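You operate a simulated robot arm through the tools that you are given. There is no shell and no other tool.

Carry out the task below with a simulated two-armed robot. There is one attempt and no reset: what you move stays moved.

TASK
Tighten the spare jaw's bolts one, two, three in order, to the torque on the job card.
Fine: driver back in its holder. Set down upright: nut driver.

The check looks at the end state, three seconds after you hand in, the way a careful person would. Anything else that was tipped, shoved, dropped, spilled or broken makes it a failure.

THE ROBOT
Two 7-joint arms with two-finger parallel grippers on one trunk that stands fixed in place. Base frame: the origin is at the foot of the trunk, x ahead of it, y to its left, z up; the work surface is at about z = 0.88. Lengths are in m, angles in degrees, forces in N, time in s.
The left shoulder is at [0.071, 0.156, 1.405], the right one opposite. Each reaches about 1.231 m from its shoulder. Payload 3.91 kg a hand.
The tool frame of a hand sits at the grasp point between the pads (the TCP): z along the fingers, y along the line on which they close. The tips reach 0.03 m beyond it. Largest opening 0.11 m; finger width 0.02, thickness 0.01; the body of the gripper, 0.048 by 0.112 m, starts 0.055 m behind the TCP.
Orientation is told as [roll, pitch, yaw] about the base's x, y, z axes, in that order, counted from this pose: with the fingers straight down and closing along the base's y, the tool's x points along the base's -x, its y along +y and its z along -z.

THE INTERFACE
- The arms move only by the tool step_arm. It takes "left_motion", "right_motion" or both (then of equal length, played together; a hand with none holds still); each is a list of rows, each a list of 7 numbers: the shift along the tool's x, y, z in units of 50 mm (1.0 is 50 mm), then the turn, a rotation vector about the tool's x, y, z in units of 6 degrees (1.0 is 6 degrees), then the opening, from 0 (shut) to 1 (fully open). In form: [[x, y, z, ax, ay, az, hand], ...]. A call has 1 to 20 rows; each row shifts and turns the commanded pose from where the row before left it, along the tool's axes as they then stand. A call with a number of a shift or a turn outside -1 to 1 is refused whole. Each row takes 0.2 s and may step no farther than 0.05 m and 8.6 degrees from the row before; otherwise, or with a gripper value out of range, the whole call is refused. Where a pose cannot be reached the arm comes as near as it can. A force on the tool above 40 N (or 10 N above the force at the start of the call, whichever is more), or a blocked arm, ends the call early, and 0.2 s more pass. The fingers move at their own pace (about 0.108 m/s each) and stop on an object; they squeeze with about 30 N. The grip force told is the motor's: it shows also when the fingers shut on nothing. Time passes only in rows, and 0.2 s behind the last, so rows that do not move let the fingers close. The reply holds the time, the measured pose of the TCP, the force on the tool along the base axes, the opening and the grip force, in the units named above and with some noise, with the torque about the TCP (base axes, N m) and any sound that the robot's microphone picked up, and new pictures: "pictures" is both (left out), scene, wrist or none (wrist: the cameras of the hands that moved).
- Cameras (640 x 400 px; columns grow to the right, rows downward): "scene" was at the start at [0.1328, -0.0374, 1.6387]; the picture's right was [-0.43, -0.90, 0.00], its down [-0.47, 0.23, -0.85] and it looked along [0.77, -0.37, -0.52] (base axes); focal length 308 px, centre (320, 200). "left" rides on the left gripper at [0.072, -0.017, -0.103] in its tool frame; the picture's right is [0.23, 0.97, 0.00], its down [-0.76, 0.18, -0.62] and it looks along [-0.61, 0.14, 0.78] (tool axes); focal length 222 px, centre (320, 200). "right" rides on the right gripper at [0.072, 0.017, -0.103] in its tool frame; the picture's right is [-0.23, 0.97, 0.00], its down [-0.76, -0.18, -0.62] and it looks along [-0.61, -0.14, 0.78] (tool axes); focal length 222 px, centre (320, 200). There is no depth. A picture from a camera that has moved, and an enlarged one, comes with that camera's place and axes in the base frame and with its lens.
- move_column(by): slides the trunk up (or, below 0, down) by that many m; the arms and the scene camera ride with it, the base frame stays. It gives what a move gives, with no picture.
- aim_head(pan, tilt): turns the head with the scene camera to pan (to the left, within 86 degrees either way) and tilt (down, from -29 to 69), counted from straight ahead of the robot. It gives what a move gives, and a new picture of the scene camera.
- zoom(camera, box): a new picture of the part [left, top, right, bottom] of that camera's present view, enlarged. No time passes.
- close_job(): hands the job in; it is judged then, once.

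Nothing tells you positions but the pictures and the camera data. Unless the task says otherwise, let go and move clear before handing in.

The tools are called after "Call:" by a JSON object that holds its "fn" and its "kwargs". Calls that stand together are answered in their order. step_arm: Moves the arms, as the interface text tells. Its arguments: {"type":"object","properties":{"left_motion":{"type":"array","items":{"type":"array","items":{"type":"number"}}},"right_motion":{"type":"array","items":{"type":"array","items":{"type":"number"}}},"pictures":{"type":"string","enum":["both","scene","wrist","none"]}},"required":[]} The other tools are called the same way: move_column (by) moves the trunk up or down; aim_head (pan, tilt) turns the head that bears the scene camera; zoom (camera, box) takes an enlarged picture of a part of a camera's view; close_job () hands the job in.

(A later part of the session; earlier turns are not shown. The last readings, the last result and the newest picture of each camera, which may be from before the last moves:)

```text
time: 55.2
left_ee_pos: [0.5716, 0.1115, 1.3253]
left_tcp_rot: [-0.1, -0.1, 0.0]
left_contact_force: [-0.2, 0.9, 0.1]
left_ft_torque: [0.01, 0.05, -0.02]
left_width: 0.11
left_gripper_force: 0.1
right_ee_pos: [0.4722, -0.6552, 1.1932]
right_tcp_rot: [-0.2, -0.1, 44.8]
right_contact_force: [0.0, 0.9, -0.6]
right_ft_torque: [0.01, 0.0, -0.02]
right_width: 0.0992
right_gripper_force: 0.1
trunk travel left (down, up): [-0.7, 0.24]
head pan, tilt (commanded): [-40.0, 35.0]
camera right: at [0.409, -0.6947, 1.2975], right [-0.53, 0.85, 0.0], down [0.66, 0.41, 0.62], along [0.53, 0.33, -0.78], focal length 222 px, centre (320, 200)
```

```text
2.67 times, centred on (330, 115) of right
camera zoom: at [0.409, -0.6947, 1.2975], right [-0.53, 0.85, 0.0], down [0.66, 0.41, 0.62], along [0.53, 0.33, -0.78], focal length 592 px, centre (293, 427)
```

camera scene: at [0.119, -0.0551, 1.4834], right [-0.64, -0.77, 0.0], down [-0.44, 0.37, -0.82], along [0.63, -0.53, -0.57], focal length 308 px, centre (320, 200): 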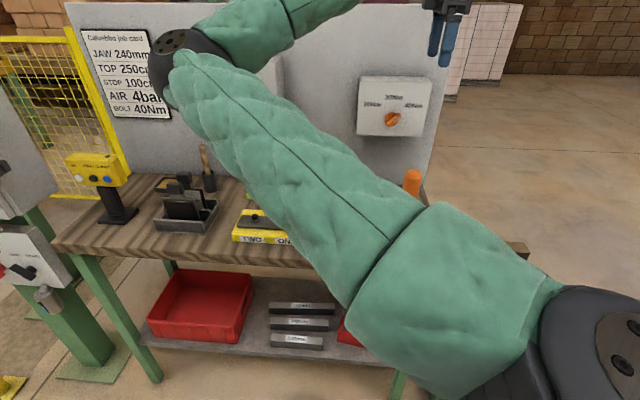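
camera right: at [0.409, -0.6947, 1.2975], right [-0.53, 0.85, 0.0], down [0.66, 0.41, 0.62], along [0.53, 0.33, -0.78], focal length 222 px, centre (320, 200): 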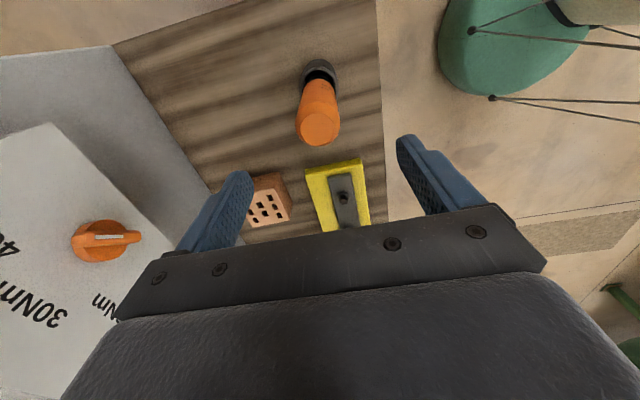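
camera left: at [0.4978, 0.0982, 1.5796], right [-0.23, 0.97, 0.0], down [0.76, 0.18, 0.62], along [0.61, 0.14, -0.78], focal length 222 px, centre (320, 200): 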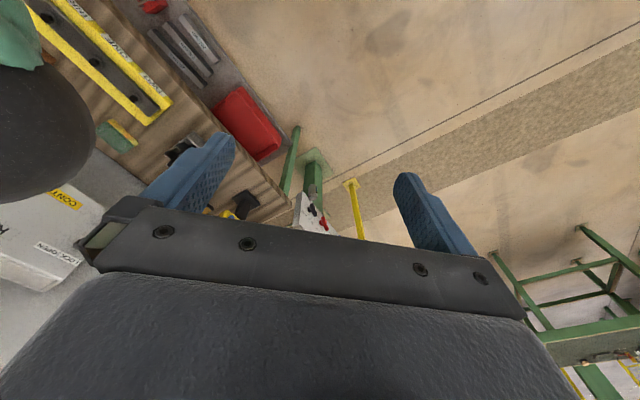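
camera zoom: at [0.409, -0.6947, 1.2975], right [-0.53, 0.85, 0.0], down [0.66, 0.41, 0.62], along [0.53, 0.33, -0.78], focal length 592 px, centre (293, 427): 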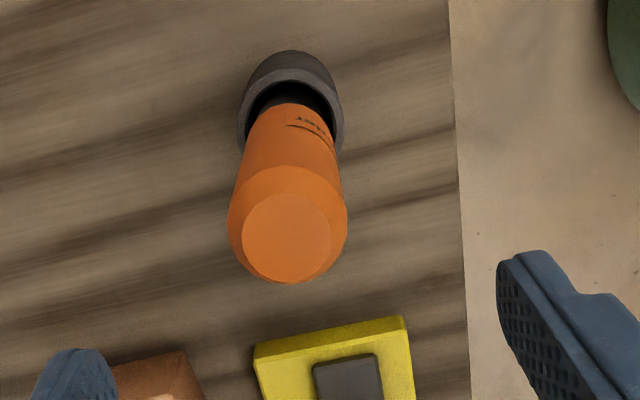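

The driver's cap is centred under the hand within 2 mm. I'll descend to grip height (TCP z≈1.06) and close on the handle.

Call:
{"fn": "step_arm", "kwargs": {"right_motion": [[0, -0.04, 0.9, 0, 0, 0, 0.9], [0, 0, 0.9, 0, 0, 0, 0.9], [0, 0, 0.8, 0, 0, 0, 0.9]], "pictures": "wrist"}}

```text
time: 56.0
left_ee_pos: [0.572, 0.1113, 1.3266]
left_tcp_rot: [0.0, 0.0, 0.1]
left_contact_force: [-0.4, 0.0, 0.0]
left_ft_torque: [0.01, -0.03, 0.01]
left_width: 0.1097
left_gripper_force: 0.0
right_ee_pos: [0.4734, -0.658, 1.0594]
right_tcp_rot: [-0.3, -0.1, 44.8]
right_contact_force: [0.4, -0.3, -0.1]
right_ft_torque: [0.03, 0.01, 0.0]
right_width: 0.0992
right_gripper_force: 0.1
trunk travel left (down, up): [-0.7, 0.24]
head pan, tilt (commanded): [-40.0, 35.0]
camera right: at [0.4103, -0.6971, 1.1642], right [-0.53, 0.85, 0.0], down [0.66, 0.41, 0.63], along [0.53, 0.33, -0.78], focal length 222 px, centre (320, 200)
```

right: 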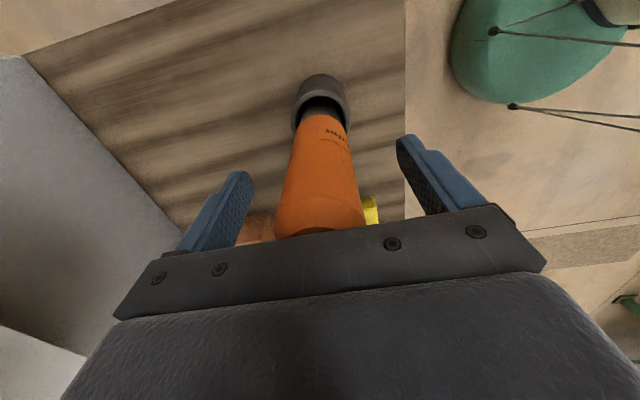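

The handle stands between the fingers. I close on it.

Call:
{"fn": "step_arm", "kwargs": {"right_motion": [[0, 0, 0, 0, 0, 0, 0.6], [0, 0, 0, 0, 0, 0, 0.4], [0, 0, 0, 0, 0, 0, 0.3], [0, 0, 0, 0, 0, 0, 0.2], [0, 0, 0, 0, 0, 0, 0.2]], "pictures": "wrist"}}

```text
time: 57.2
left_ee_pos: [0.5715, 0.1129, 1.3254]
left_tcp_rot: [0.0, 0.0, 0.1]
left_contact_force: [-0.6, 0.3, 0.5]
left_ft_torque: [0.04, 0.0, 0.0]
left_width: 0.1102
left_gripper_force: 0.1
right_ee_pos: [0.4744, -0.6569, 1.0606]
right_tcp_rot: [-0.3, 0.0, 44.8]
right_contact_force: [-0.7, 0.6, 0.0]
right_ft_torque: [0.12, 0.16, -0.01]
right_width: 0.0416
right_gripper_force: 29.6
trunk travel left (down, up): [-0.7, 0.24]
head pan, tilt (commanded): [-40.0, 35.0]
camera right: at [0.4104, -0.6967, 1.1647], right [-0.53, 0.85, 0.0], down [0.66, 0.41, 0.63], along [0.53, 0.33, -0.78], focal length 222 px, centre (320, 200)
```

right: 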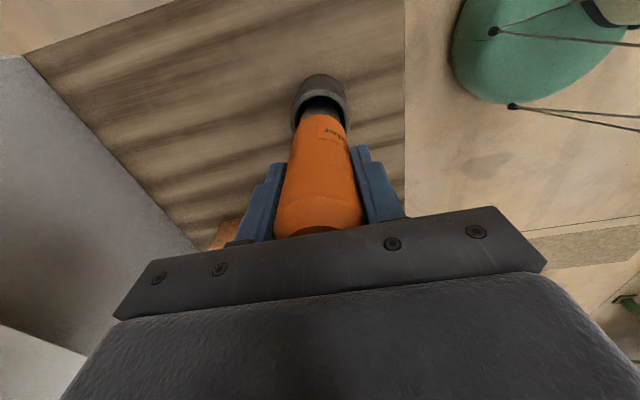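

The driver is gripped (41.6 mm). I'll lift it slowly and straight up out of the cup.

Call:
{"fn": "step_arm", "kwargs": {"right_motion": [[0, 0, -0.3, 0, 0, 0, 0], [0, 0, -0.5, 0, 0, 0, 0], [0, 0, -0.6, 0, 0, 0, 0], [0, 0, -0.7, 0, 0, 0, 0], [0, 0, -0.7, 0, 0, 0, 0]], "pictures": "both"}}

```text
time: 58.4
left_ee_pos: [0.5706, 0.1117, 1.3258]
left_tcp_rot: [0.0, 0.0, -0.1]
left_contact_force: [0.3, 0.2, 0.2]
left_ft_torque: [0.02, 0.01, 0.0]
left_width: 0.1101
left_gripper_force: 0.1
right_ee_pos: [0.4727, -0.6571, 1.2023]
right_tcp_rot: [-0.2, -0.1, 44.8]
right_contact_force: [-1.0, -0.5, -4.1]
right_ft_torque: [-0.01, 0.0, 0.02]
right_width: 0.0412
right_gripper_force: 30.0
trunk travel left (down, up): [-0.7, 0.24]
head pan, tilt (commanded): [-40.0, 35.0]
camera scene: at [0.1187, -0.0552, 1.4833], right [-0.64, -0.77, 0.0], down [-0.44, 0.37, -0.82], along [0.63, -0.53, -0.57], focal length 308 px, centre (320, 200)
camera right: at [0.4093, -0.6965, 1.3066], right [-0.53, 0.85, 0.0], down [0.66, 0.41, 0.63], along [0.53, 0.33, -0.78], focal length 222 px, centre (320, 200)
```

scene: 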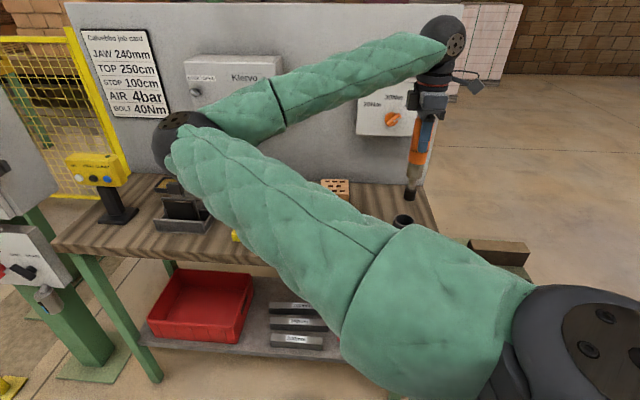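
right: 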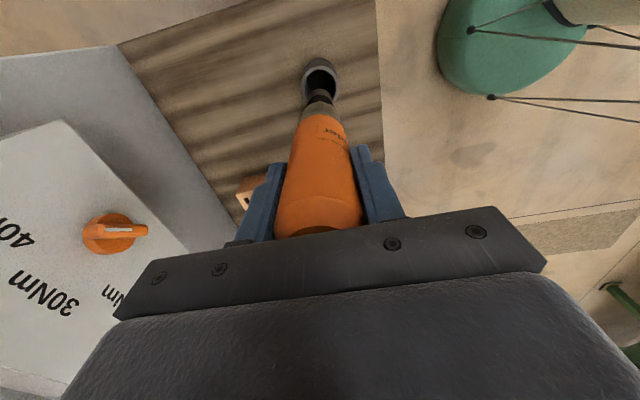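

The driver is free of its cup, with a weight of about 4 N on the hand. I'll zoom to see the socket and its length.

Call:
{"fn": "zoom", "kwargs": {"camera": "scene", "box": [380, 80, 480, 240]}}

Call:
{"fn": "zoom", "kwargs": {"camera": "right", "box": [260, 40, 390, 130]}}

```text
2.50 times, centred on (430, 160) of scene
camera zoom: at [0.1187, -0.0552, 1.4833], right [-0.64, -0.77, 0.0], down [-0.44, 0.37, -0.82], along [0.63, -0.53, -0.57], focal length 769 px, centre (45, 300)
```

zoom: 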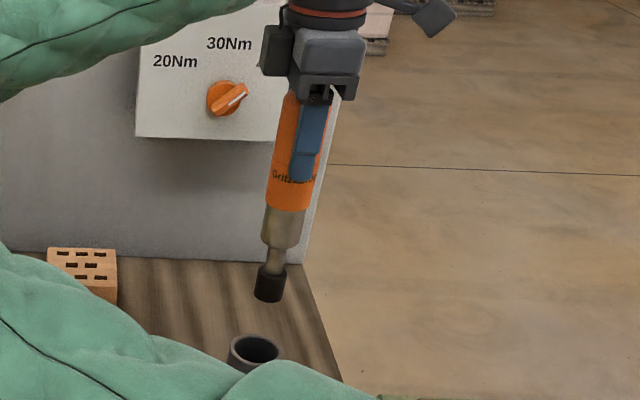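

```text
4.44 times, centred on (325, 85) of right
camera zoom: at [0.4093, -0.6965, 1.3066], right [-0.53, 0.85, 0.0], down [0.66, 0.41, 0.63], along [0.53, 0.33, -0.78], focal length 987 px, centre (298, 711)
```

zoom: 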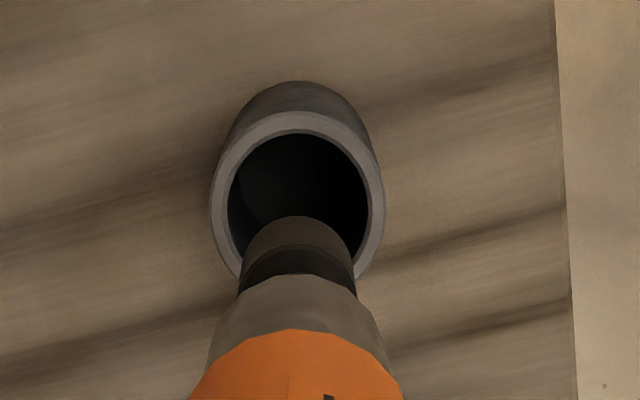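

The driver has a black socket whose bottom is about 0.18 m below the TCP. I'll carry it above bolt ONE at this height, where the socket is ~6 cm over the bolt heads.

Call:
{"fn": "step_arm", "kwargs": {"right_motion": [[-0.877, 0.008, 0, 0, 0, 0, 0], [-0.877, 0.008, 0, 0, 0, 0, 0], [-0.877, 0.008, 0, 0, 0, 0, 0], [-0.877, 0.008, 0, 0, 0, 0, 0], [-0.877, 0.008, 0, 0, 0, 0, 0], [-0.877, 0.008, 0, 0, 0, 0, 0], [-0.877, 0.008, 0, 0, 0, 0, 0]], "pictures": "both"}}

```text
time: 60.0
left_ee_pos: [0.572, 0.112, 1.325]
left_tcp_rot: [0.0, 0.0, -0.1]
left_contact_force: [0.3, -0.2, -0.1]
left_ft_torque: [0.01, 0.05, 0.01]
left_width: 0.1098
left_gripper_force: 0.0
right_ee_pos: [0.6998, -0.4928, 1.1992]
right_tcp_rot: [-0.3, 0.0, 44.7]
right_contact_force: [-0.2, 0.0, -5.3]
right_ft_torque: [-0.01, -0.02, 0.02]
right_width: 0.0415
right_gripper_force: 30.2
right hand out of reach, approached as far as the arm can: row 5, 6, 7
trunk travel left (down, up): [-0.7, 0.24]
head pan, tilt (commanded): [-40.0, 35.0]
camera scene: at [0.1204, -0.0546, 1.4832], right [-0.64, -0.77, 0.0], down [-0.44, 0.37, -0.82], along [0.63, -0.53, -0.57], focal length 308 px, centre (320, 200)
camera right: at [0.6369, -0.5326, 1.3047], right [-0.53, 0.85, 0.0], down [0.66, 0.41, 0.62], along [0.53, 0.32, -0.78], focal length 222 px, centre (320, 200)
```

scene: 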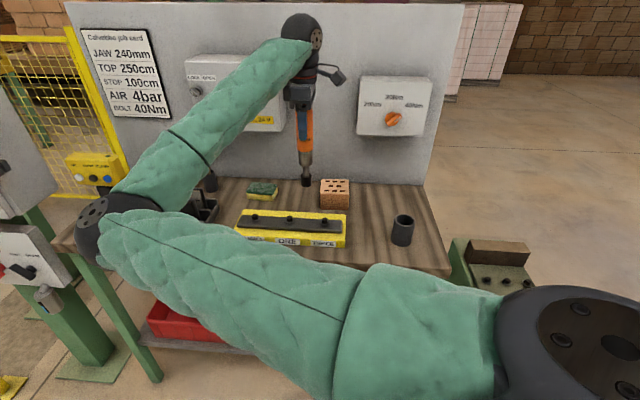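
right: 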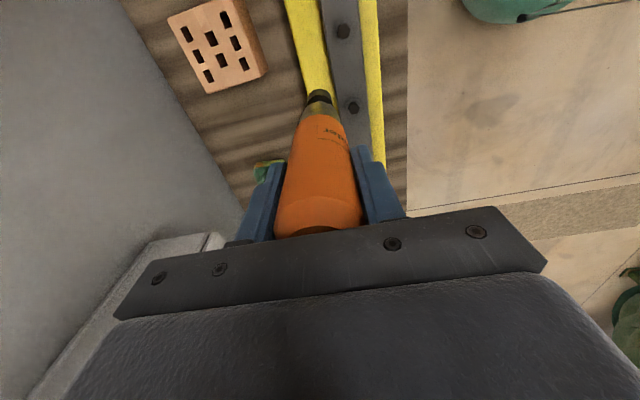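

The arm reached a joint limit with this hand yaw, so it stopped ~5 cm off target over clear bench. I'll turn the hand clockwise while still holding the driver in the air, which should bring the arm back into range.

Call:
{"fn": "step_arm", "kwargs": {"right_motion": [[0, 0, 0, 0, 0, 1, 0], [0, 0, 0, 0, 0, 1, 0], [0, 0, 0, 0, 0, 1, 0], [0, 0, 0, 0, 0, 1, 0], [0, 0, 0, 0, 0, 1, 0], [0, 0, 0, 0, 0, 1, 0], [0, 0, 0, 0, 0, 1, 0], [0, 0, 0, 0, 0, 0.5, 0]], "pictures": "both"}}

```text
time: 61.8
left_ee_pos: [0.5719, 0.1113, 1.3257]
left_tcp_rot: [0.0, 0.0, 0.0]
left_contact_force: [0.3, -0.2, -0.5]
left_ft_torque: [0.03, 0.0, -0.01]
left_width: 0.1099
left_gripper_force: 0.2
right_ee_pos: [0.7007, -0.4964, 1.202]
right_tcp_rot: [-0.1, -0.3, -0.2]
right_contact_force: [-0.3, 0.3, -4.8]
right_ft_torque: [-0.01, -0.03, 0.0]
right_width: 0.0412
right_gripper_force: 30.1
trunk travel left (down, up): [-0.7, 0.24]
head pan, tilt (commanded): [-40.0, 35.0]
camera scene: at [0.1194, -0.0553, 1.4834], right [-0.64, -0.77, 0.0], down [-0.44, 0.37, -0.82], along [0.63, -0.53, -0.57], focal length 308 px, centre (320, 200)
camera right: at [0.6283, -0.4785, 1.3054], right [0.23, 0.97, 0.0], down [0.76, -0.18, 0.63], along [0.61, -0.15, -0.78], focal length 222 px, centre (320, 200)
```

scene: 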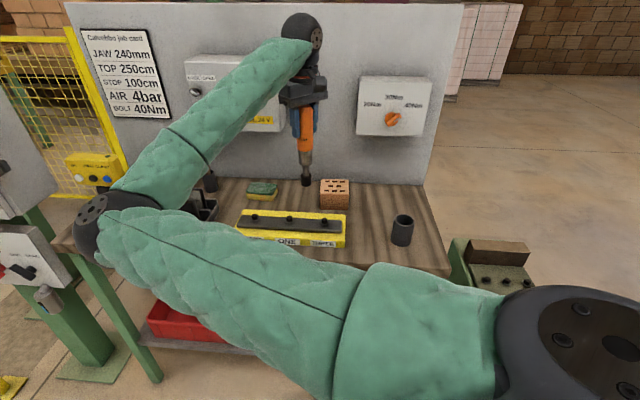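
right: 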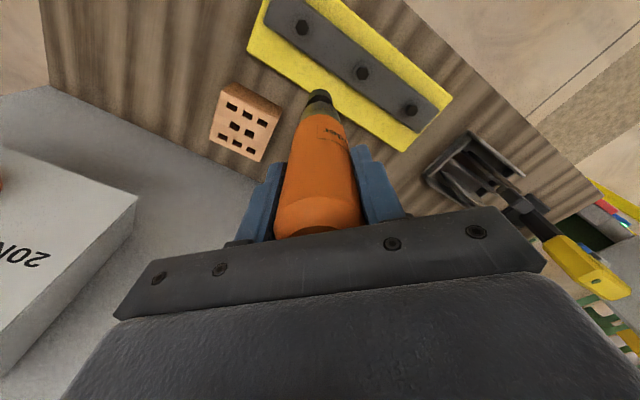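

The forearm now comes up steeply to the wrist and the hand bends back down, so the wrist joint is probably at its limit because the trunk is low. I'll raise the trunk, which lifts the driver too, and then lower the hand again.

Call:
{"fn": "move_column", "kwargs": {"by": 0.22}}

Call:
{"fn": "aim_head", "kwargs": {"pan": -35, "tilt": 45}}

```text
time: 64.1
left_ee_pos: [0.5709, 0.1112, 1.5452]
left_tcp_rot: [0.0, -0.1, 0.0]
left_contact_force: [-0.6, 0.9, -0.9]
left_ft_torque: [0.01, 0.01, 0.0]
left_width: 0.1102
left_gripper_force: 0.2
right_ee_pos: [0.7017, -0.4944, 1.4223]
right_tcp_rot: [-0.1, -0.3, -0.2]
right_contact_force: [0.1, 0.4, -4.3]
right_ft_torque: [-0.03, 0.02, 0.03]
right_width: 0.0416
right_gripper_force: 30.0
trunk travel left (down, up): [-0.92, 0.02]
head pan, tilt (commanded): [-40.0, 35.0]
```

```text
time: 64.8
left_ee_pos: [0.5709, 0.1119, 1.5471]
left_tcp_rot: [-0.1, -0.1, 0.0]
left_contact_force: [0.1, -0.5, 0.3]
left_ft_torque: [-0.01, -0.02, -0.02]
left_width: 0.1098
left_gripper_force: 0.0
right_ee_pos: [0.7007, -0.4953, 1.4228]
right_tcp_rot: [0.0, -0.3, -0.2]
right_contact_force: [0.4, 0.0, -3.5]
right_ft_torque: [-0.01, 0.0, 0.01]
right_width: 0.0415
right_gripper_force: 29.7
trunk travel left (down, up): [-0.92, 0.02]
head pan, tilt (commanded): [-35.0, 45.0]
camera scene: at [0.119, -0.0454, 1.6886], right [-0.57, -0.82, 0.0], down [-0.58, 0.41, -0.71], along [0.58, -0.41, -0.71], focal length 308 px, centre (320, 200)
```

scene: 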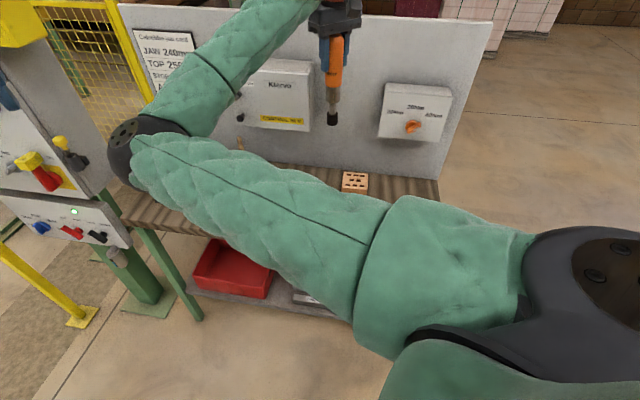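

Now I lower the hand 20 cm with the trunk high, watching the arm.

Call:
{"fn": "step_arm", "kwargs": {"right_motion": [[0, 0, 0.8, 0, 0, 0, 0], [0, 0, 0.8, 0, 0, 0, 0], [0, 0, 0.8, 0, 0, 0, 0], [0, 0, 0.8, 0, 0, 0, 0], [0, 0, 0.8, 0, 0, 0, 0]], "pictures": "both"}}

```text
time: 66.0
left_ee_pos: [0.5719, 0.1109, 1.5464]
left_tcp_rot: [-0.1, 0.0, 0.0]
left_contact_force: [1.0, -0.2, 0.6]
left_ft_torque: [0.0, -0.01, 0.02]
left_width: 0.11
left_gripper_force: 0.0
right_ee_pos: [0.7059, -0.497, 1.222]
right_tcp_rot: [0.0, -0.3, -0.2]
right_contact_force: [0.1, -0.1, -3.9]
right_ft_torque: [-0.01, 0.0, 0.01]
right_width: 0.0415
right_gripper_force: 29.8
trunk travel left (down, up): [-0.92, 0.02]
head pan, tilt (commanded): [-35.0, 45.0]
camera scene: at [0.1195, -0.046, 1.6886], right [-0.57, -0.82, 0.0], down [-0.58, 0.41, -0.71], along [0.58, -0.41, -0.71], focal length 308 px, centre (320, 200)
camera right: at [0.6327, -0.4805, 1.3254], right [0.23, 0.97, 0.0], down [0.76, -0.18, 0.63], along [0.61, -0.14, -0.78], focal length 222 px, centre (320, 200)
```

scene: 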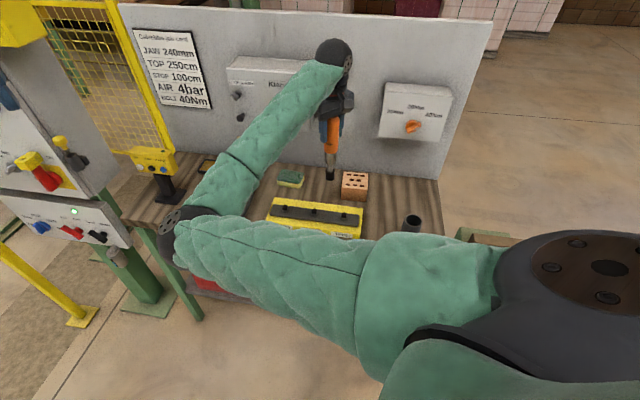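
right: 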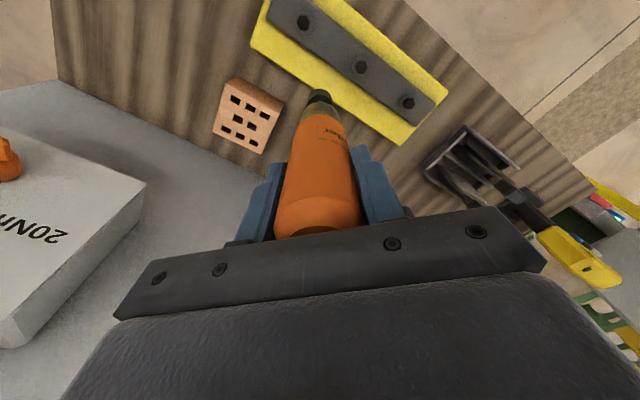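

The arm tracks well here. I'll try moving toward bolt ONE at this height and watch how it follows.

Call:
{"fn": "step_arm", "kwargs": {"right_motion": [[0.1, 0.3, 0, 0, 0, 0, 0], [0.1, 0.3, 0, 0, 0, 0, 0], [0.1, 0.3, 0, 0, 0, 0, 0], [0.06, 0.28, 0, 0, 0, 0, 0]], "pictures": "scene"}}

```text
time: 67.0
left_ee_pos: [0.5715, 0.1131, 1.5455]
left_tcp_rot: [0.0, 0.0, 0.0]
left_contact_force: [-0.1, -0.4, 0.2]
left_ft_torque: [-0.03, 0.02, -0.02]
left_width: 0.1098
left_gripper_force: 0.1
right_ee_pos: [0.7002, -0.4717, 1.2163]
right_tcp_rot: [-0.3, -0.5, -0.4]
right_contact_force: [-0.7, -0.6, -5.2]
right_ft_torque: [0.02, 0.06, 0.01]
right_width: 0.0414
right_gripper_force: 29.3
right hand out of reach, approached as far as the arm can: row 2, 3, 4
trunk travel left (down, up): [-0.92, 0.02]
head pan, tilt (commanded): [-35.0, 45.0]
camera scene: at [0.1188, -0.0452, 1.6885], right [-0.57, -0.82, 0.0], down [-0.58, 0.41, -0.71], along [0.58, -0.41, -0.71], focal length 308 px, centre (320, 200)
```

scene: 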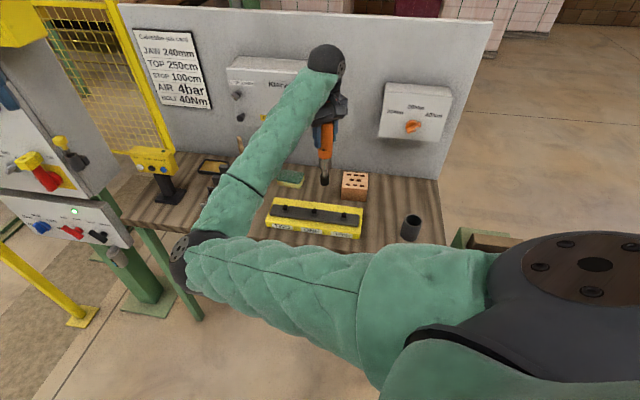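

The wrist bend and shoulder are at their limits with the elbow low, so I need the elbow above instead. My plan is to go back right and up, roll the hand so the elbow swings up, then return left over the bolts with the elbow high.

Call:
{"fn": "step_arm", "kwargs": {"right_motion": [[0.5, -0.63, -0.4, 0, 0, 0, 0], [0.5, -0.63, -0.4, 0, 0, 0, 0], [0.5, -0.63, -0.4, 0, 0, 0, 0], [0.5, -0.63, -0.4, 0, 0, 0, 0], [0.5, -0.63, -0.4, 0, 0, 0, 0], [0.5, -0.63, -0.4, 0, 0, 0, 0]], "pictures": "scene"}}

Call:
{"fn": "move_column", "kwargs": {"by": 0.02}}

```text
time: 68.4
left_ee_pos: [0.5689, 0.1109, 1.546]
left_tcp_rot: [0.1, 0.0, 0.0]
left_contact_force: [-0.3, 0.2, 0.9]
left_ft_torque: [0.01, 0.02, -0.03]
left_width: 0.1097
left_gripper_force: 0.1
right_ee_pos: [0.5471, -0.6599, 1.3323]
right_tcp_rot: [-0.1, -0.4, -0.1]
right_contact_force: [-0.1, 0.4, -4.4]
right_ft_torque: [-0.01, 0.0, 0.0]
right_width: 0.0415
right_gripper_force: 30.1
trunk travel left (down, up): [-0.92, 0.02]
head pan, tilt (commanded): [-35.0, 45.0]
camera scene: at [0.1177, -0.0472, 1.6885], right [-0.57, -0.82, 0.0], down [-0.58, 0.41, -0.71], along [0.58, -0.4, -0.71], focal length 308 px, centre (320, 200)
```

scene: 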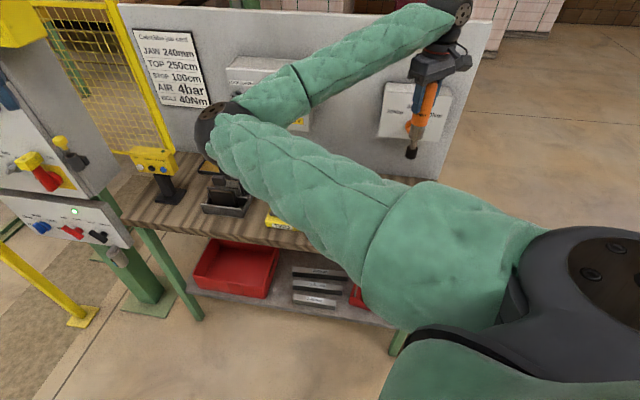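

```text
time: 69.1
left_ee_pos: [0.5714, 0.1108, 1.5659]
left_tcp_rot: [0.1, 0.1, 0.0]
left_contact_force: [0.2, 0.3, 0.0]
left_ft_torque: [0.01, -0.02, 0.02]
left_width: 0.11
left_gripper_force: 0.1
right_ee_pos: [0.5459, -0.6603, 1.3526]
right_tcp_rot: [-0.1, -0.3, -0.1]
right_contact_force: [0.3, 0.7, -4.3]
right_ft_torque: [-0.03, -0.03, -0.01]
right_width: 0.0416
right_gripper_force: 29.6
trunk travel left (down, up): [-0.94, 0.0]
head pan, tilt (commanded): [-35.0, 45.0]
```

The elbow has already come up some. Now I roll the hand about the bench-normal axis to lift the elbow further; the driver swings toward the left in free air.

Call:
{"fn": "step_arm", "kwargs": {"right_motion": [[0, 0, 0, -0.7071, -0.7071, 0, 0], [0, 0, 0, -0.7071, -0.7071, 0, 0], [0, 0, 0, -0.7071, -0.7071, 0, 0], [0, 0, 0, -0.7071, -0.7071, 0, 0], [0, 0, 0, -0.7071, -0.7071, 0, 0], [0, 0, 0, -0.7071, -0.7071, 0, 0], [0, 0, 0, -0.7071, -0.7071, 0, 0]], "pictures": "scene"}}

```text
time: 70.7
left_ee_pos: [0.5699, 0.1119, 1.5658]
left_tcp_rot: [0.1, 0.0, 0.0]
left_contact_force: [-0.8, 0.0, 0.1]
left_ft_torque: [0.0, -0.01, 0.03]
left_width: 0.1101
left_gripper_force: 0.0
right_ee_pos: [0.547, -0.6611, 1.3525]
right_tcp_rot: [32.5, -28.5, -8.6]
right_contact_force: [0.1, 0.6, -4.0]
right_ft_torque: [-0.09, 0.09, 0.01]
right_width: 0.0412
right_gripper_force: 29.6
trunk travel left (down, up): [-0.94, 0.0]
head pan, tilt (commanded): [-35.0, 45.0]
camera scene: at [0.1175, -0.0468, 1.7085], right [-0.57, -0.82, 0.0], down [-0.58, 0.41, -0.71], along [0.58, -0.4, -0.71], focal length 308 px, centre (320, 200)
```

scene: 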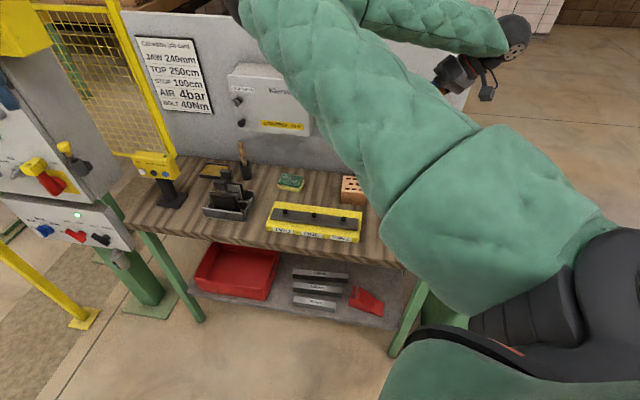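

The elbow has swung well up. Before moving left I'll shift the left hand further left and back so the right elbow has room.

Call:
{"fn": "step_arm", "kwargs": {"left_motion": [[0.4, 0.85, 0, 0, 0, 0, 1], [0.4, 0.85, 0, 0, 0, 0, 1], [0.4, 0.85, 0, 0, 0, 0, 1], [0.4, 0.85, 0, 0, 0, 0, 1], [0.4, 0.85, 0, 0, 0, 0, 1], [0.4, 0.85, 0, 0, 0, 0, 1]], "pictures": "none"}}

Call:
{"fn": "aim_head", "kwargs": {"pan": 0, "tilt": 30}}

```text
time: 72.1
left_ee_pos: [0.4488, 0.3675, 1.5646]
left_tcp_rot: [0.1, 0.0, -0.1]
left_contact_force: [-0.4, 1.4, 0.8]
left_ft_torque: [-0.04, -0.07, 0.02]
left_width: 0.1103
left_gripper_force: 0.0
right_ee_pos: [0.5437, -0.661, 1.3548]
right_tcp_rot: [32.3, -28.6, -8.6]
right_contact_force: [-0.6, 0.0, -4.2]
right_ft_torque: [-0.07, 0.04, -0.02]
right_width: 0.0416
right_gripper_force: 29.8
trunk travel left (down, up): [-0.94, 0.0]
head pan, tilt (commanded): [-35.0, 45.0]
```

```text
time: 73.1
left_ee_pos: [0.452, 0.367, 1.5637]
left_tcp_rot: [0.0, 0.0, 0.0]
left_contact_force: [0.6, 0.3, 0.2]
left_ft_torque: [-0.02, -0.03, 0.0]
left_width: 0.11
left_gripper_force: 0.1
right_ee_pos: [0.5477, -0.66, 1.3521]
right_tcp_rot: [32.5, -28.5, -8.5]
right_contact_force: [-0.6, 0.0, -4.5]
right_ft_torque: [-0.09, 0.1, -0.02]
right_width: 0.0412
right_gripper_force: 29.8
trunk travel left (down, up): [-0.94, 0.0]
head pan, tilt (commanded): [0.0, 30.0]
camera scene: at [0.1427, 0.001, 1.7311], right [0.0, -1.0, 0.0], down [-0.5, 0.0, -0.87], along [0.87, 0.0, -0.5], focal length 308 px, centre (320, 200)
```

scene: 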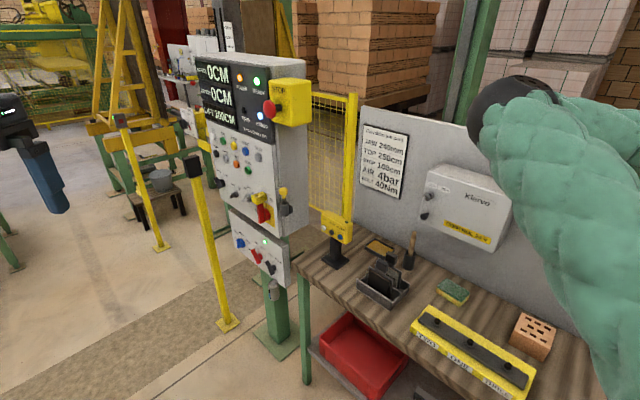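

The left side is clear. I now carry the driver, still rolled, to above bolt ONE at this height with the elbow up.

Call:
{"fn": "step_arm", "kwargs": {"right_motion": [[-0.346, 0.616, 0.523, 0, 0, 0, 0], [-0.346, 0.616, 0.523, 0, 0, 0, 0], [-0.346, 0.616, 0.523, 0, 0, 0, 0], [-0.346, 0.616, 0.523, 0, 0, 0, 0], [-0.346, 0.616, 0.523, 0, 0, 0, 0], [-0.346, 0.616, 0.523, 0, 0, 0, 0]], "pictures": "scene"}}

```text
time: 74.5
left_ee_pos: [0.4499, 0.3681, 1.564]
left_tcp_rot: [-0.1, 0.1, 0.0]
left_contact_force: [1.1, -0.2, 0.0]
left_ft_torque: [-0.01, -0.01, -0.01]
left_width: 0.1099
left_gripper_force: 0.1
right_ee_pos: [0.6881, -0.4364, 1.373]
right_tcp_rot: [32.3, -28.5, -8.5]
right_contact_force: [-1.0, 0.9, -4.9]
right_ft_torque: [-0.11, 0.08, -0.05]
right_width: 0.0417
right_gripper_force: 30.6
trunk travel left (down, up): [-0.94, 0.0]
head pan, tilt (commanded): [0.0, 30.0]
camera scene: at [0.1415, 0.0031, 1.7312], right [0.0, -1.0, 0.0], down [-0.5, 0.0, -0.87], along [0.87, 0.0, -0.5], focal length 308 px, centre (320, 200)
```

scene: 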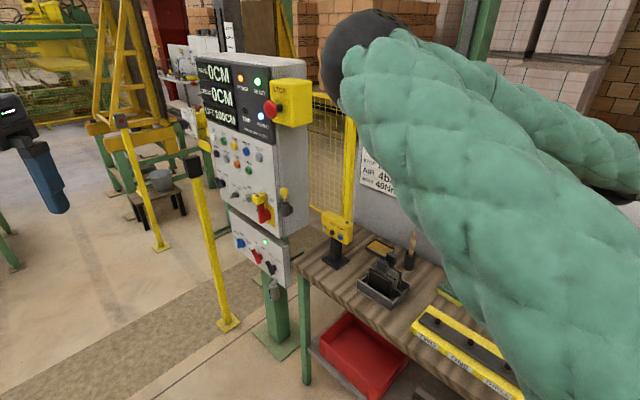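

The TCP is above bolt ONE with the elbow high. I'll unroll the hand back to vertical here.

Call:
{"fn": "step_arm", "kwargs": {"right_motion": [[0, 0, 0, 0.7071, 0.7071, 0, 0], [0, 0, 0, 0.7071, 0.7071, 0, 0], [0, 0, 0, 0.7071, 0.7071, 0, 0], [0, 0, 0, 0.7071, 0.7071, 0, 0], [0, 0, 0, 0.7071, 0.7071, 0, 0], [0, 0, 0, 0.7071, 0.7071, 0, 0], [0, 0, 0, 0.7071, 0.7071, 0, 0]], "pictures": "both"}}

```text
time: 76.3
left_ee_pos: [0.4501, 0.3676, 1.565]
left_tcp_rot: [0.0, 0.0, 0.1]
left_contact_force: [0.2, -0.7, -0.8]
left_ft_torque: [0.03, 0.01, -0.02]
left_width: 0.1098
left_gripper_force: 0.1
right_ee_pos: [0.6769, -0.4517, 1.3381]
right_tcp_rot: [0.4, 2.7, -1.6]
right_contact_force: [-0.4, 0.0, -4.9]
right_ft_torque: [0.02, -0.02, 0.01]
right_width: 0.0417
right_gripper_force: 30.0
trunk travel left (down, up): [-0.94, 0.0]
head pan, tilt (commanded): [0.0, 30.0]
stopped in row 7 (right hand): the arm was blocked; the commanded pose is now the measured one
camera scene: at [0.1424, 0.0016, 1.7311], right [0.0, -1.0, 0.0], down [-0.5, 0.0, -0.87], along [0.87, 0.0, -0.5], focal length 308 px, centre (320, 200)
camera right: at [0.6095, -0.4345, 1.4464], right [0.25, 0.97, 0.0], down [0.79, -0.2, 0.59], along [0.57, -0.15, -0.81], focal length 222 px, centre (320, 200)
```

scene: 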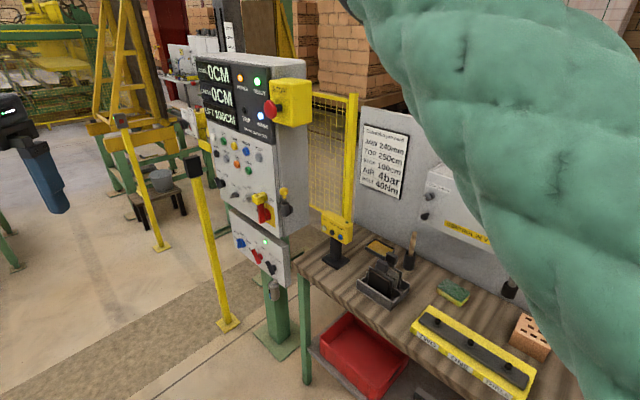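
right: 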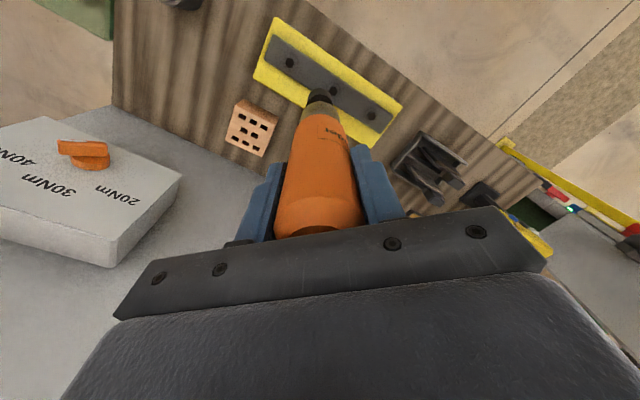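

The elbow is now up; it blocked slightly on the last row because the hand is still high. I'll descend, which relaxes the elbow, and level the hand.

Call:
{"fn": "step_arm", "kwargs": {"right_motion": [[0, 0, 0.5, 0, 0, 0, 0], [0, 0, 0.5, 0, 0, 0, 0], [0, 0, 0.4, 0.03, -0.2, -0.1, 0], [0, 0, 0.2, 0.04, -0.25, -0.17, 0]], "pictures": "scene"}}

```text
time: 77.3
left_ee_pos: [0.4523, 0.3678, 1.5638]
left_tcp_rot: [0.1, 0.0, 0.0]
left_contact_force: [0.2, -0.3, -0.9]
left_ft_torque: [0.01, 0.0, -0.03]
left_width: 0.11
left_gripper_force: 0.2
right_ee_pos: [0.6744, -0.4495, 1.2627]
right_tcp_rot: [-0.3, -0.3, 0.3]
right_contact_force: [0.3, 0.7, -4.5]
right_ft_torque: [0.0, -0.04, 0.02]
right_width: 0.0414
right_gripper_force: 29.7
trunk travel left (down, up): [-0.94, 0.0]
head pan, tilt (commanded): [0.0, 30.0]
camera scene: at [0.1428, 0.002, 1.7311], right [0.0, -1.0, 0.0], down [-0.5, 0.0, -0.87], along [0.87, 0.0, -0.5], focal length 308 px, centre (320, 200)
```

scene: 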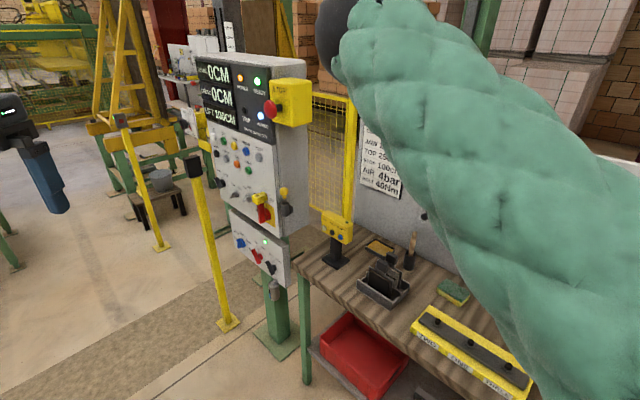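

Now the hand is vertical and tracking exactly with the elbow high. I'll shift over bolt ONE and look through the wrist camera.

Call:
{"fn": "step_arm", "kwargs": {"right_motion": [[-0.27, 0.23, 0, 0.05, 0.05, 0, 0], [0, 0, 0.4, 0, 0, 0, 0]], "pictures": "wrist"}}

Call:
{"fn": "zoom", "kwargs": {"camera": "right", "box": [240, 20, 420, 130]}}

```text
time: 77.9
left_ee_pos: [0.453, 0.3678, 1.5637]
left_tcp_rot: [0.0, 0.0, 0.0]
left_contact_force: [0.0, -0.3, 0.6]
left_ft_torque: [0.0, 0.02, 0.04]
left_width: 0.11
left_gripper_force: 0.1
right_ee_pos: [0.6889, -0.4395, 1.2404]
right_tcp_rot: [-0.4, 0.2, 0.2]
right_contact_force: [-0.2, -1.1, -4.9]
right_ft_torque: [-0.01, 0.01, -0.03]
right_width: 0.0414
right_gripper_force: 30.0
trunk travel left (down, up): [-0.94, 0.0]
head pan, tilt (commanded): [0.0, 30.0]
camera right: at [0.6167, -0.4219, 1.3453], right [0.22, 0.97, -0.01], down [0.76, -0.17, 0.62], along [0.6, -0.15, -0.78], focal length 222 px, centre (320, 200)
```

right: 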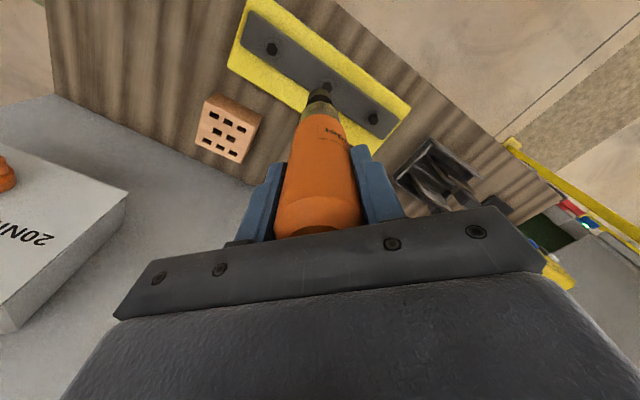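

```text
3.56 times, centred on (330, 75) of right
camera zoom: at [0.6167, -0.4219, 1.3453], right [0.22, 0.97, -0.01], down [0.76, -0.17, 0.62], along [0.6, -0.15, -0.78], focal length 790 px, centre (284, 644)
```

zoom: 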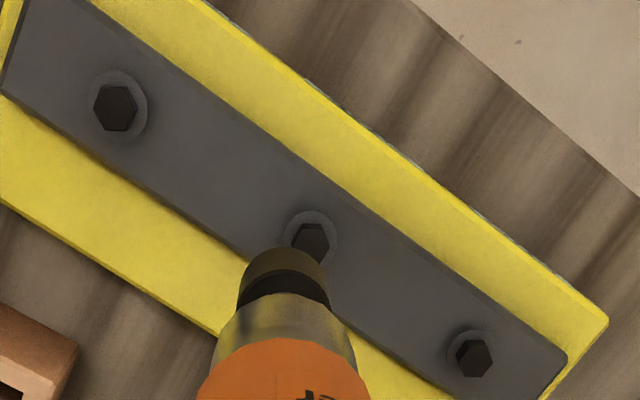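

From this close view bolt ONE is about 9 mm further along base x and y than the TCP axis. I'll correct by that amount, descend 5 cm more, and measure again.

Call:
{"fn": "step_arm", "kwargs": {"right_motion": [[-0.188, 0.194, 0, 0.03, 0, 0, 0], [0, 0, 0.6, 0.03, -0.03, 0, 0], [0, 0, 0.5, 0, 0, 0, 0]], "pictures": "none"}}

Call:
{"fn": "zoom", "kwargs": {"camera": "right", "box": [240, 20, 420, 130]}}

Call:
{"fn": "aim_head", "kwargs": {"pan": -32, "tilt": 48}}

```text
time: 78.7
left_ee_pos: [0.4533, 0.3663, 1.564]
left_tcp_rot: [0.1, 0.1, 0.1]
left_contact_force: [0.5, -0.4, 0.0]
left_ft_torque: [0.02, 0.03, 0.0]
left_width: 0.1101
left_gripper_force: 0.1
right_ee_pos: [0.6983, -0.4306, 1.1838]
right_tcp_rot: [-0.8, 0.0, 0.2]
right_contact_force: [-0.1, -0.6, -4.7]
right_ft_torque: [-0.01, 0.01, -0.02]
right_width: 0.0417
right_gripper_force: 30.3
trunk travel left (down, up): [-0.94, 0.0]
head pan, tilt (commanded): [0.0, 30.0]
```

```text
3.56 times, centred on (330, 75) of right
camera zoom: at [0.6265, -0.413, 1.2883], right [0.22, 0.97, -0.01], down [0.76, -0.17, 0.62], along [0.61, -0.15, -0.78], focal length 790 px, centre (284, 644)
```

zoom: 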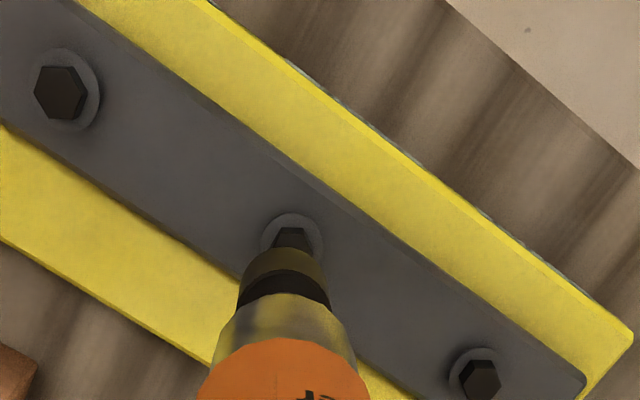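

```text
time: 79.7
left_ee_pos: [0.4497, 0.3666, 1.5641]
left_tcp_rot: [0.0, 0.0, 0.0]
left_contact_force: [0.7, -0.1, -0.4]
left_ft_torque: [0.0, 0.0, 0.0]
left_width: 0.1099
left_gripper_force: 0.2
right_ee_pos: [0.6973, -0.4291, 1.1849]
right_tcp_rot: [-0.8, 0.0, 0.1]
right_contact_force: [-1.2, -0.1, -4.6]
right_ft_torque: [0.02, -0.01, 0.03]
right_width: 0.0416
right_gripper_force: 30.6
trunk travel left (down, up): [-0.94, 0.0]
head pan, tilt (commanded): [-32.0, 48.0]
camera scene: at [0.1186, -0.04, 1.7044], right [-0.53, -0.85, 0.0], down [-0.63, 0.39, -0.67], along [0.57, -0.35, -0.74], focal length 308 px, centre (320, 200)
```

scene: 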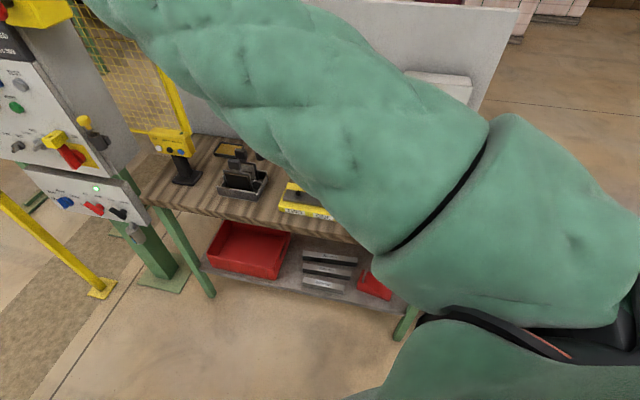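

Roll is off by 0.8°, which accounts for the remaining offset. I'll level the hand, nudge 1 mm, and check again.

Call:
{"fn": "step_arm", "kwargs": {"right_motion": [[0.02, 0, 0, -0.13, 0, 0.02, 0], [0, 0, 0.3, 0, 0, 0, 0]], "pictures": "none"}}

Call:
{"fn": "zoom", "kwargs": {"camera": "right", "box": [270, 50, 370, 110]}}

```text
time: 80.3
left_ee_pos: [0.4521, 0.3665, 1.5639]
left_tcp_rot: [0.0, 0.0, 0.0]
left_contact_force: [0.3, -0.1, 0.8]
left_ft_torque: [-0.01, 0.02, 0.01]
left_width: 0.11
left_gripper_force: 0.0
right_ee_pos: [0.6977, -0.4283, 1.1686]
right_tcp_rot: [0.0, 0.1, 0.1]
right_contact_force: [0.1, 0.4, -4.2]
right_ft_torque: [-0.02, 0.02, 0.0]
right_width: 0.0413
right_gripper_force: 30.1
trunk travel left (down, up): [-0.94, 0.0]
head pan, tilt (commanded): [-32.0, 48.0]
```

```text
6.40 times, centred on (320, 80) of right
camera zoom: at [0.6253, -0.4131, 1.2742], right [0.23, 0.97, 0.0], down [0.76, -0.18, 0.62], along [0.61, -0.14, -0.78], focal length 1422 px, centre (320, 968)
```

zoom: 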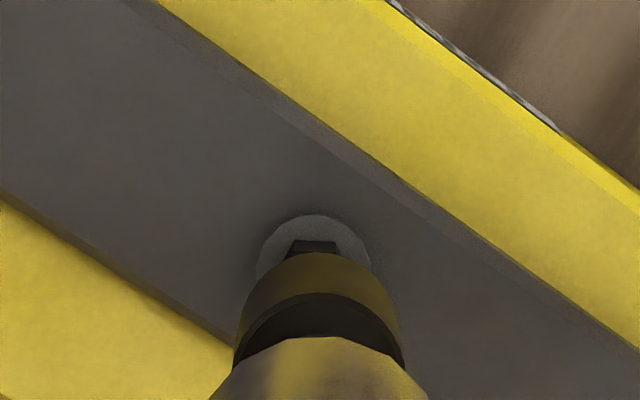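

The socket is aligned with bolt ONE to about 1 mm. I'll descend to just above the head, then creep down watching the force.

Call:
{"fn": "step_arm", "kwargs": {"right_motion": [[0.02, -0.02, 0.2, 0, 0, 0, 0], [0, 0, 0.2, 0, 0, 0, 0], [0, 0, 0.06, 0, 0, 0, 0], [0, 0, 0.06, 0, 0, 0, 0]], "pictures": "none"}}

Call:
{"fn": "zoom", "kwargs": {"camera": "right", "box": [270, 50, 370, 110]}}

```text
time: 81.3
left_ee_pos: [0.4513, 0.3682, 1.564]
left_tcp_rot: [0.0, 0.0, 0.0]
left_contact_force: [0.5, 0.1, 0.7]
left_ft_torque: [0.0, 0.0, 0.01]
left_width: 0.1096
left_gripper_force: 0.1
right_ee_pos: [0.6957, -0.4307, 1.1438]
right_tcp_rot: [0.0, 0.0, 0.1]
right_contact_force: [0.5, 0.3, -3.1]
right_ft_torque: [0.0, -0.01, 0.0]
right_width: 0.0416
right_gripper_force: 29.8
trunk travel left (down, up): [-0.94, 0.0]
head pan, tilt (commanded): [-32.0, 48.0]
```

```text
6.40 times, centred on (320, 80) of right
camera zoom: at [0.6232, -0.4147, 1.249], right [0.23, 0.97, 0.0], down [0.76, -0.18, 0.62], along [0.61, -0.14, -0.78], focal length 1422 px, centre (320, 968)
```

zoom: 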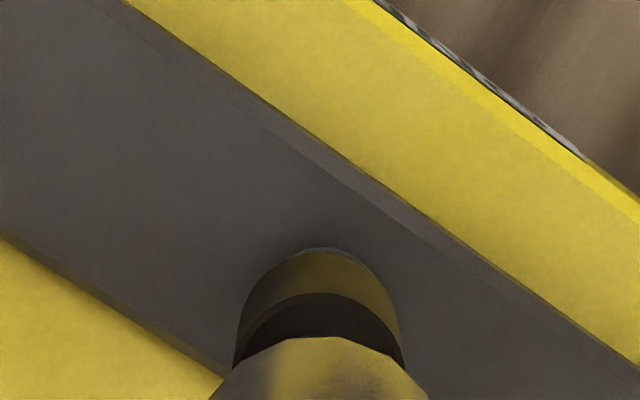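

The socket now covers the bolt in view. I creep down 2.5 mm per row.

Call:
{"fn": "step_arm", "kwargs": {"right_motion": [[0, 0, 0.05, 0, 0, 0, 0], [0, 0, 0.05, 0, 0, 0, 0], [0, 0, 0.05, 0, 0, 0, 0], [0, 0, 0.05, 0, 0, 0, 0]], "pictures": "none"}}

```text
time: 82.3
left_ee_pos: [0.4519, 0.3675, 1.5637]
left_tcp_rot: [0.0, 0.0, 0.1]
left_contact_force: [0.2, 0.3, 0.2]
left_ft_torque: [0.01, 0.01, -0.02]
left_width: 0.1097
left_gripper_force: 0.2
right_ee_pos: [0.6941, -0.4302, 1.135]
right_tcp_rot: [0.0, 0.1, 0.0]
right_contact_force: [-1.5, 0.2, -4.3]
right_ft_torque: [0.0, 0.0, 0.05]
right_width: 0.0413
right_gripper_force: 30.5
trunk travel left (down, up): [-0.94, 0.0]
head pan, tilt (commanded): [-32.0, 48.0]
```

No contact yet. I continue down in 2 mm steps.

Call:
{"fn": "step_arm", "kwargs": {"right_motion": [[0, 0, 0.04, 0, 0, 0, 0], [0, 0, 0.04, 0, 0, 0, 0], [0, 0, 0.04, 0, 0, 0, 0]], "pictures": "none"}}

Call:
{"fn": "zoom", "kwargs": {"camera": "right", "box": [270, 50, 370, 110]}}

```text
time: 83.1
left_ee_pos: [0.4508, 0.3664, 1.5646]
left_tcp_rot: [0.1, -0.1, 0.0]
left_contact_force: [0.3, 0.2, 0.0]
left_ft_torque: [0.0, 0.0, 0.02]
left_width: 0.1099
left_gripper_force: 0.0
right_ee_pos: [0.6947, -0.4306, 1.127]
right_tcp_rot: [0.0, 0.0, 0.1]
right_contact_force: [-0.5, 0.4, -4.0]
right_ft_torque: [-0.02, 0.0, 0.02]
right_width: 0.0413
right_gripper_force: 30.3
trunk travel left (down, up): [-0.94, 0.0]
head pan, tilt (commanded): [-32.0, 48.0]
```

```text
6.40 times, centred on (320, 80) of right
camera zoom: at [0.6229, -0.4144, 1.2332], right [0.23, 0.97, 0.0], down [0.76, -0.18, 0.62], along [0.61, -0.14, -0.78], focal length 1422 px, centre (320, 968)
```

zoom: 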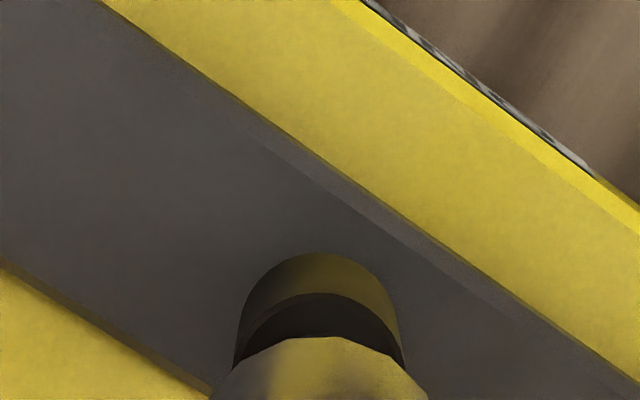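

Still no contact force. I continue to creep down.

Call:
{"fn": "step_arm", "kwargs": {"right_motion": [[0, 0, 0.04, 0, 0, 0, 0], [0, 0, 0.04, 0, 0, 0, 0], [0, 0, 0.04, 0, 0, 0, 0]], "pictures": "none"}}

```text
time: 83.9
left_ee_pos: [0.4513, 0.3676, 1.5642]
left_tcp_rot: [0.0, -0.1, 0.0]
left_contact_force: [-0.1, -1.0, -0.2]
left_ft_torque: [-0.01, 0.0, 0.0]
left_width: 0.11
left_gripper_force: 0.1
right_ee_pos: [0.6947, -0.4307, 1.1229]
right_tcp_rot: [0.1, 0.0, 0.1]
right_contact_force: [-0.4, -0.4, -5.0]
right_ft_torque: [-0.02, 0.01, 0.01]
right_width: 0.0418
right_gripper_force: 30.3
trunk travel left (down, up): [-0.94, 0.0]
head pan, tilt (commanded): [-32.0, 48.0]
```

No contact at z=1.123. I continue down with force monitoring.

Call:
{"fn": "step_arm", "kwargs": {"right_motion": [[0, 0, 0.04, 0, 0, 0, 0], [0, 0, 0.04, 0, 0, 0, 0]], "pictures": "none"}}

Call:
{"fn": "zoom", "kwargs": {"camera": "right", "box": [230, 30, 410, 150]}}

```text
time: 84.5
left_ee_pos: [0.4511, 0.3678, 1.5647]
left_tcp_rot: [0.0, 0.1, -0.1]
left_contact_force: [-0.6, 0.5, 0.5]
left_ft_torque: [0.03, 0.0, 0.0]
left_width: 0.11
left_gripper_force: 0.1
right_ee_pos: [0.6945, -0.4318, 1.1187]
right_tcp_rot: [0.0, 0.0, 0.0]
right_contact_force: [0.9, -0.6, -3.9]
right_ft_torque: [0.0, 0.02, -0.03]
right_width: 0.0414
right_gripper_force: 30.2
trunk travel left (down, up): [-0.94, 0.0]
head pan, tilt (commanded): [-32.0, 48.0]
```

```text
3.33 times, centred on (320, 90) of right
camera zoom: at [0.623, -0.4147, 1.2228], right [0.23, 0.97, 0.0], down [0.76, -0.18, 0.62], along [0.61, -0.14, -0.78], focal length 740 px, centre (320, 567)
```

zoom: 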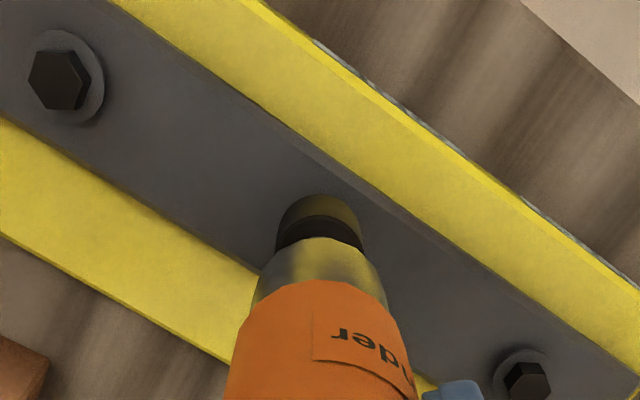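

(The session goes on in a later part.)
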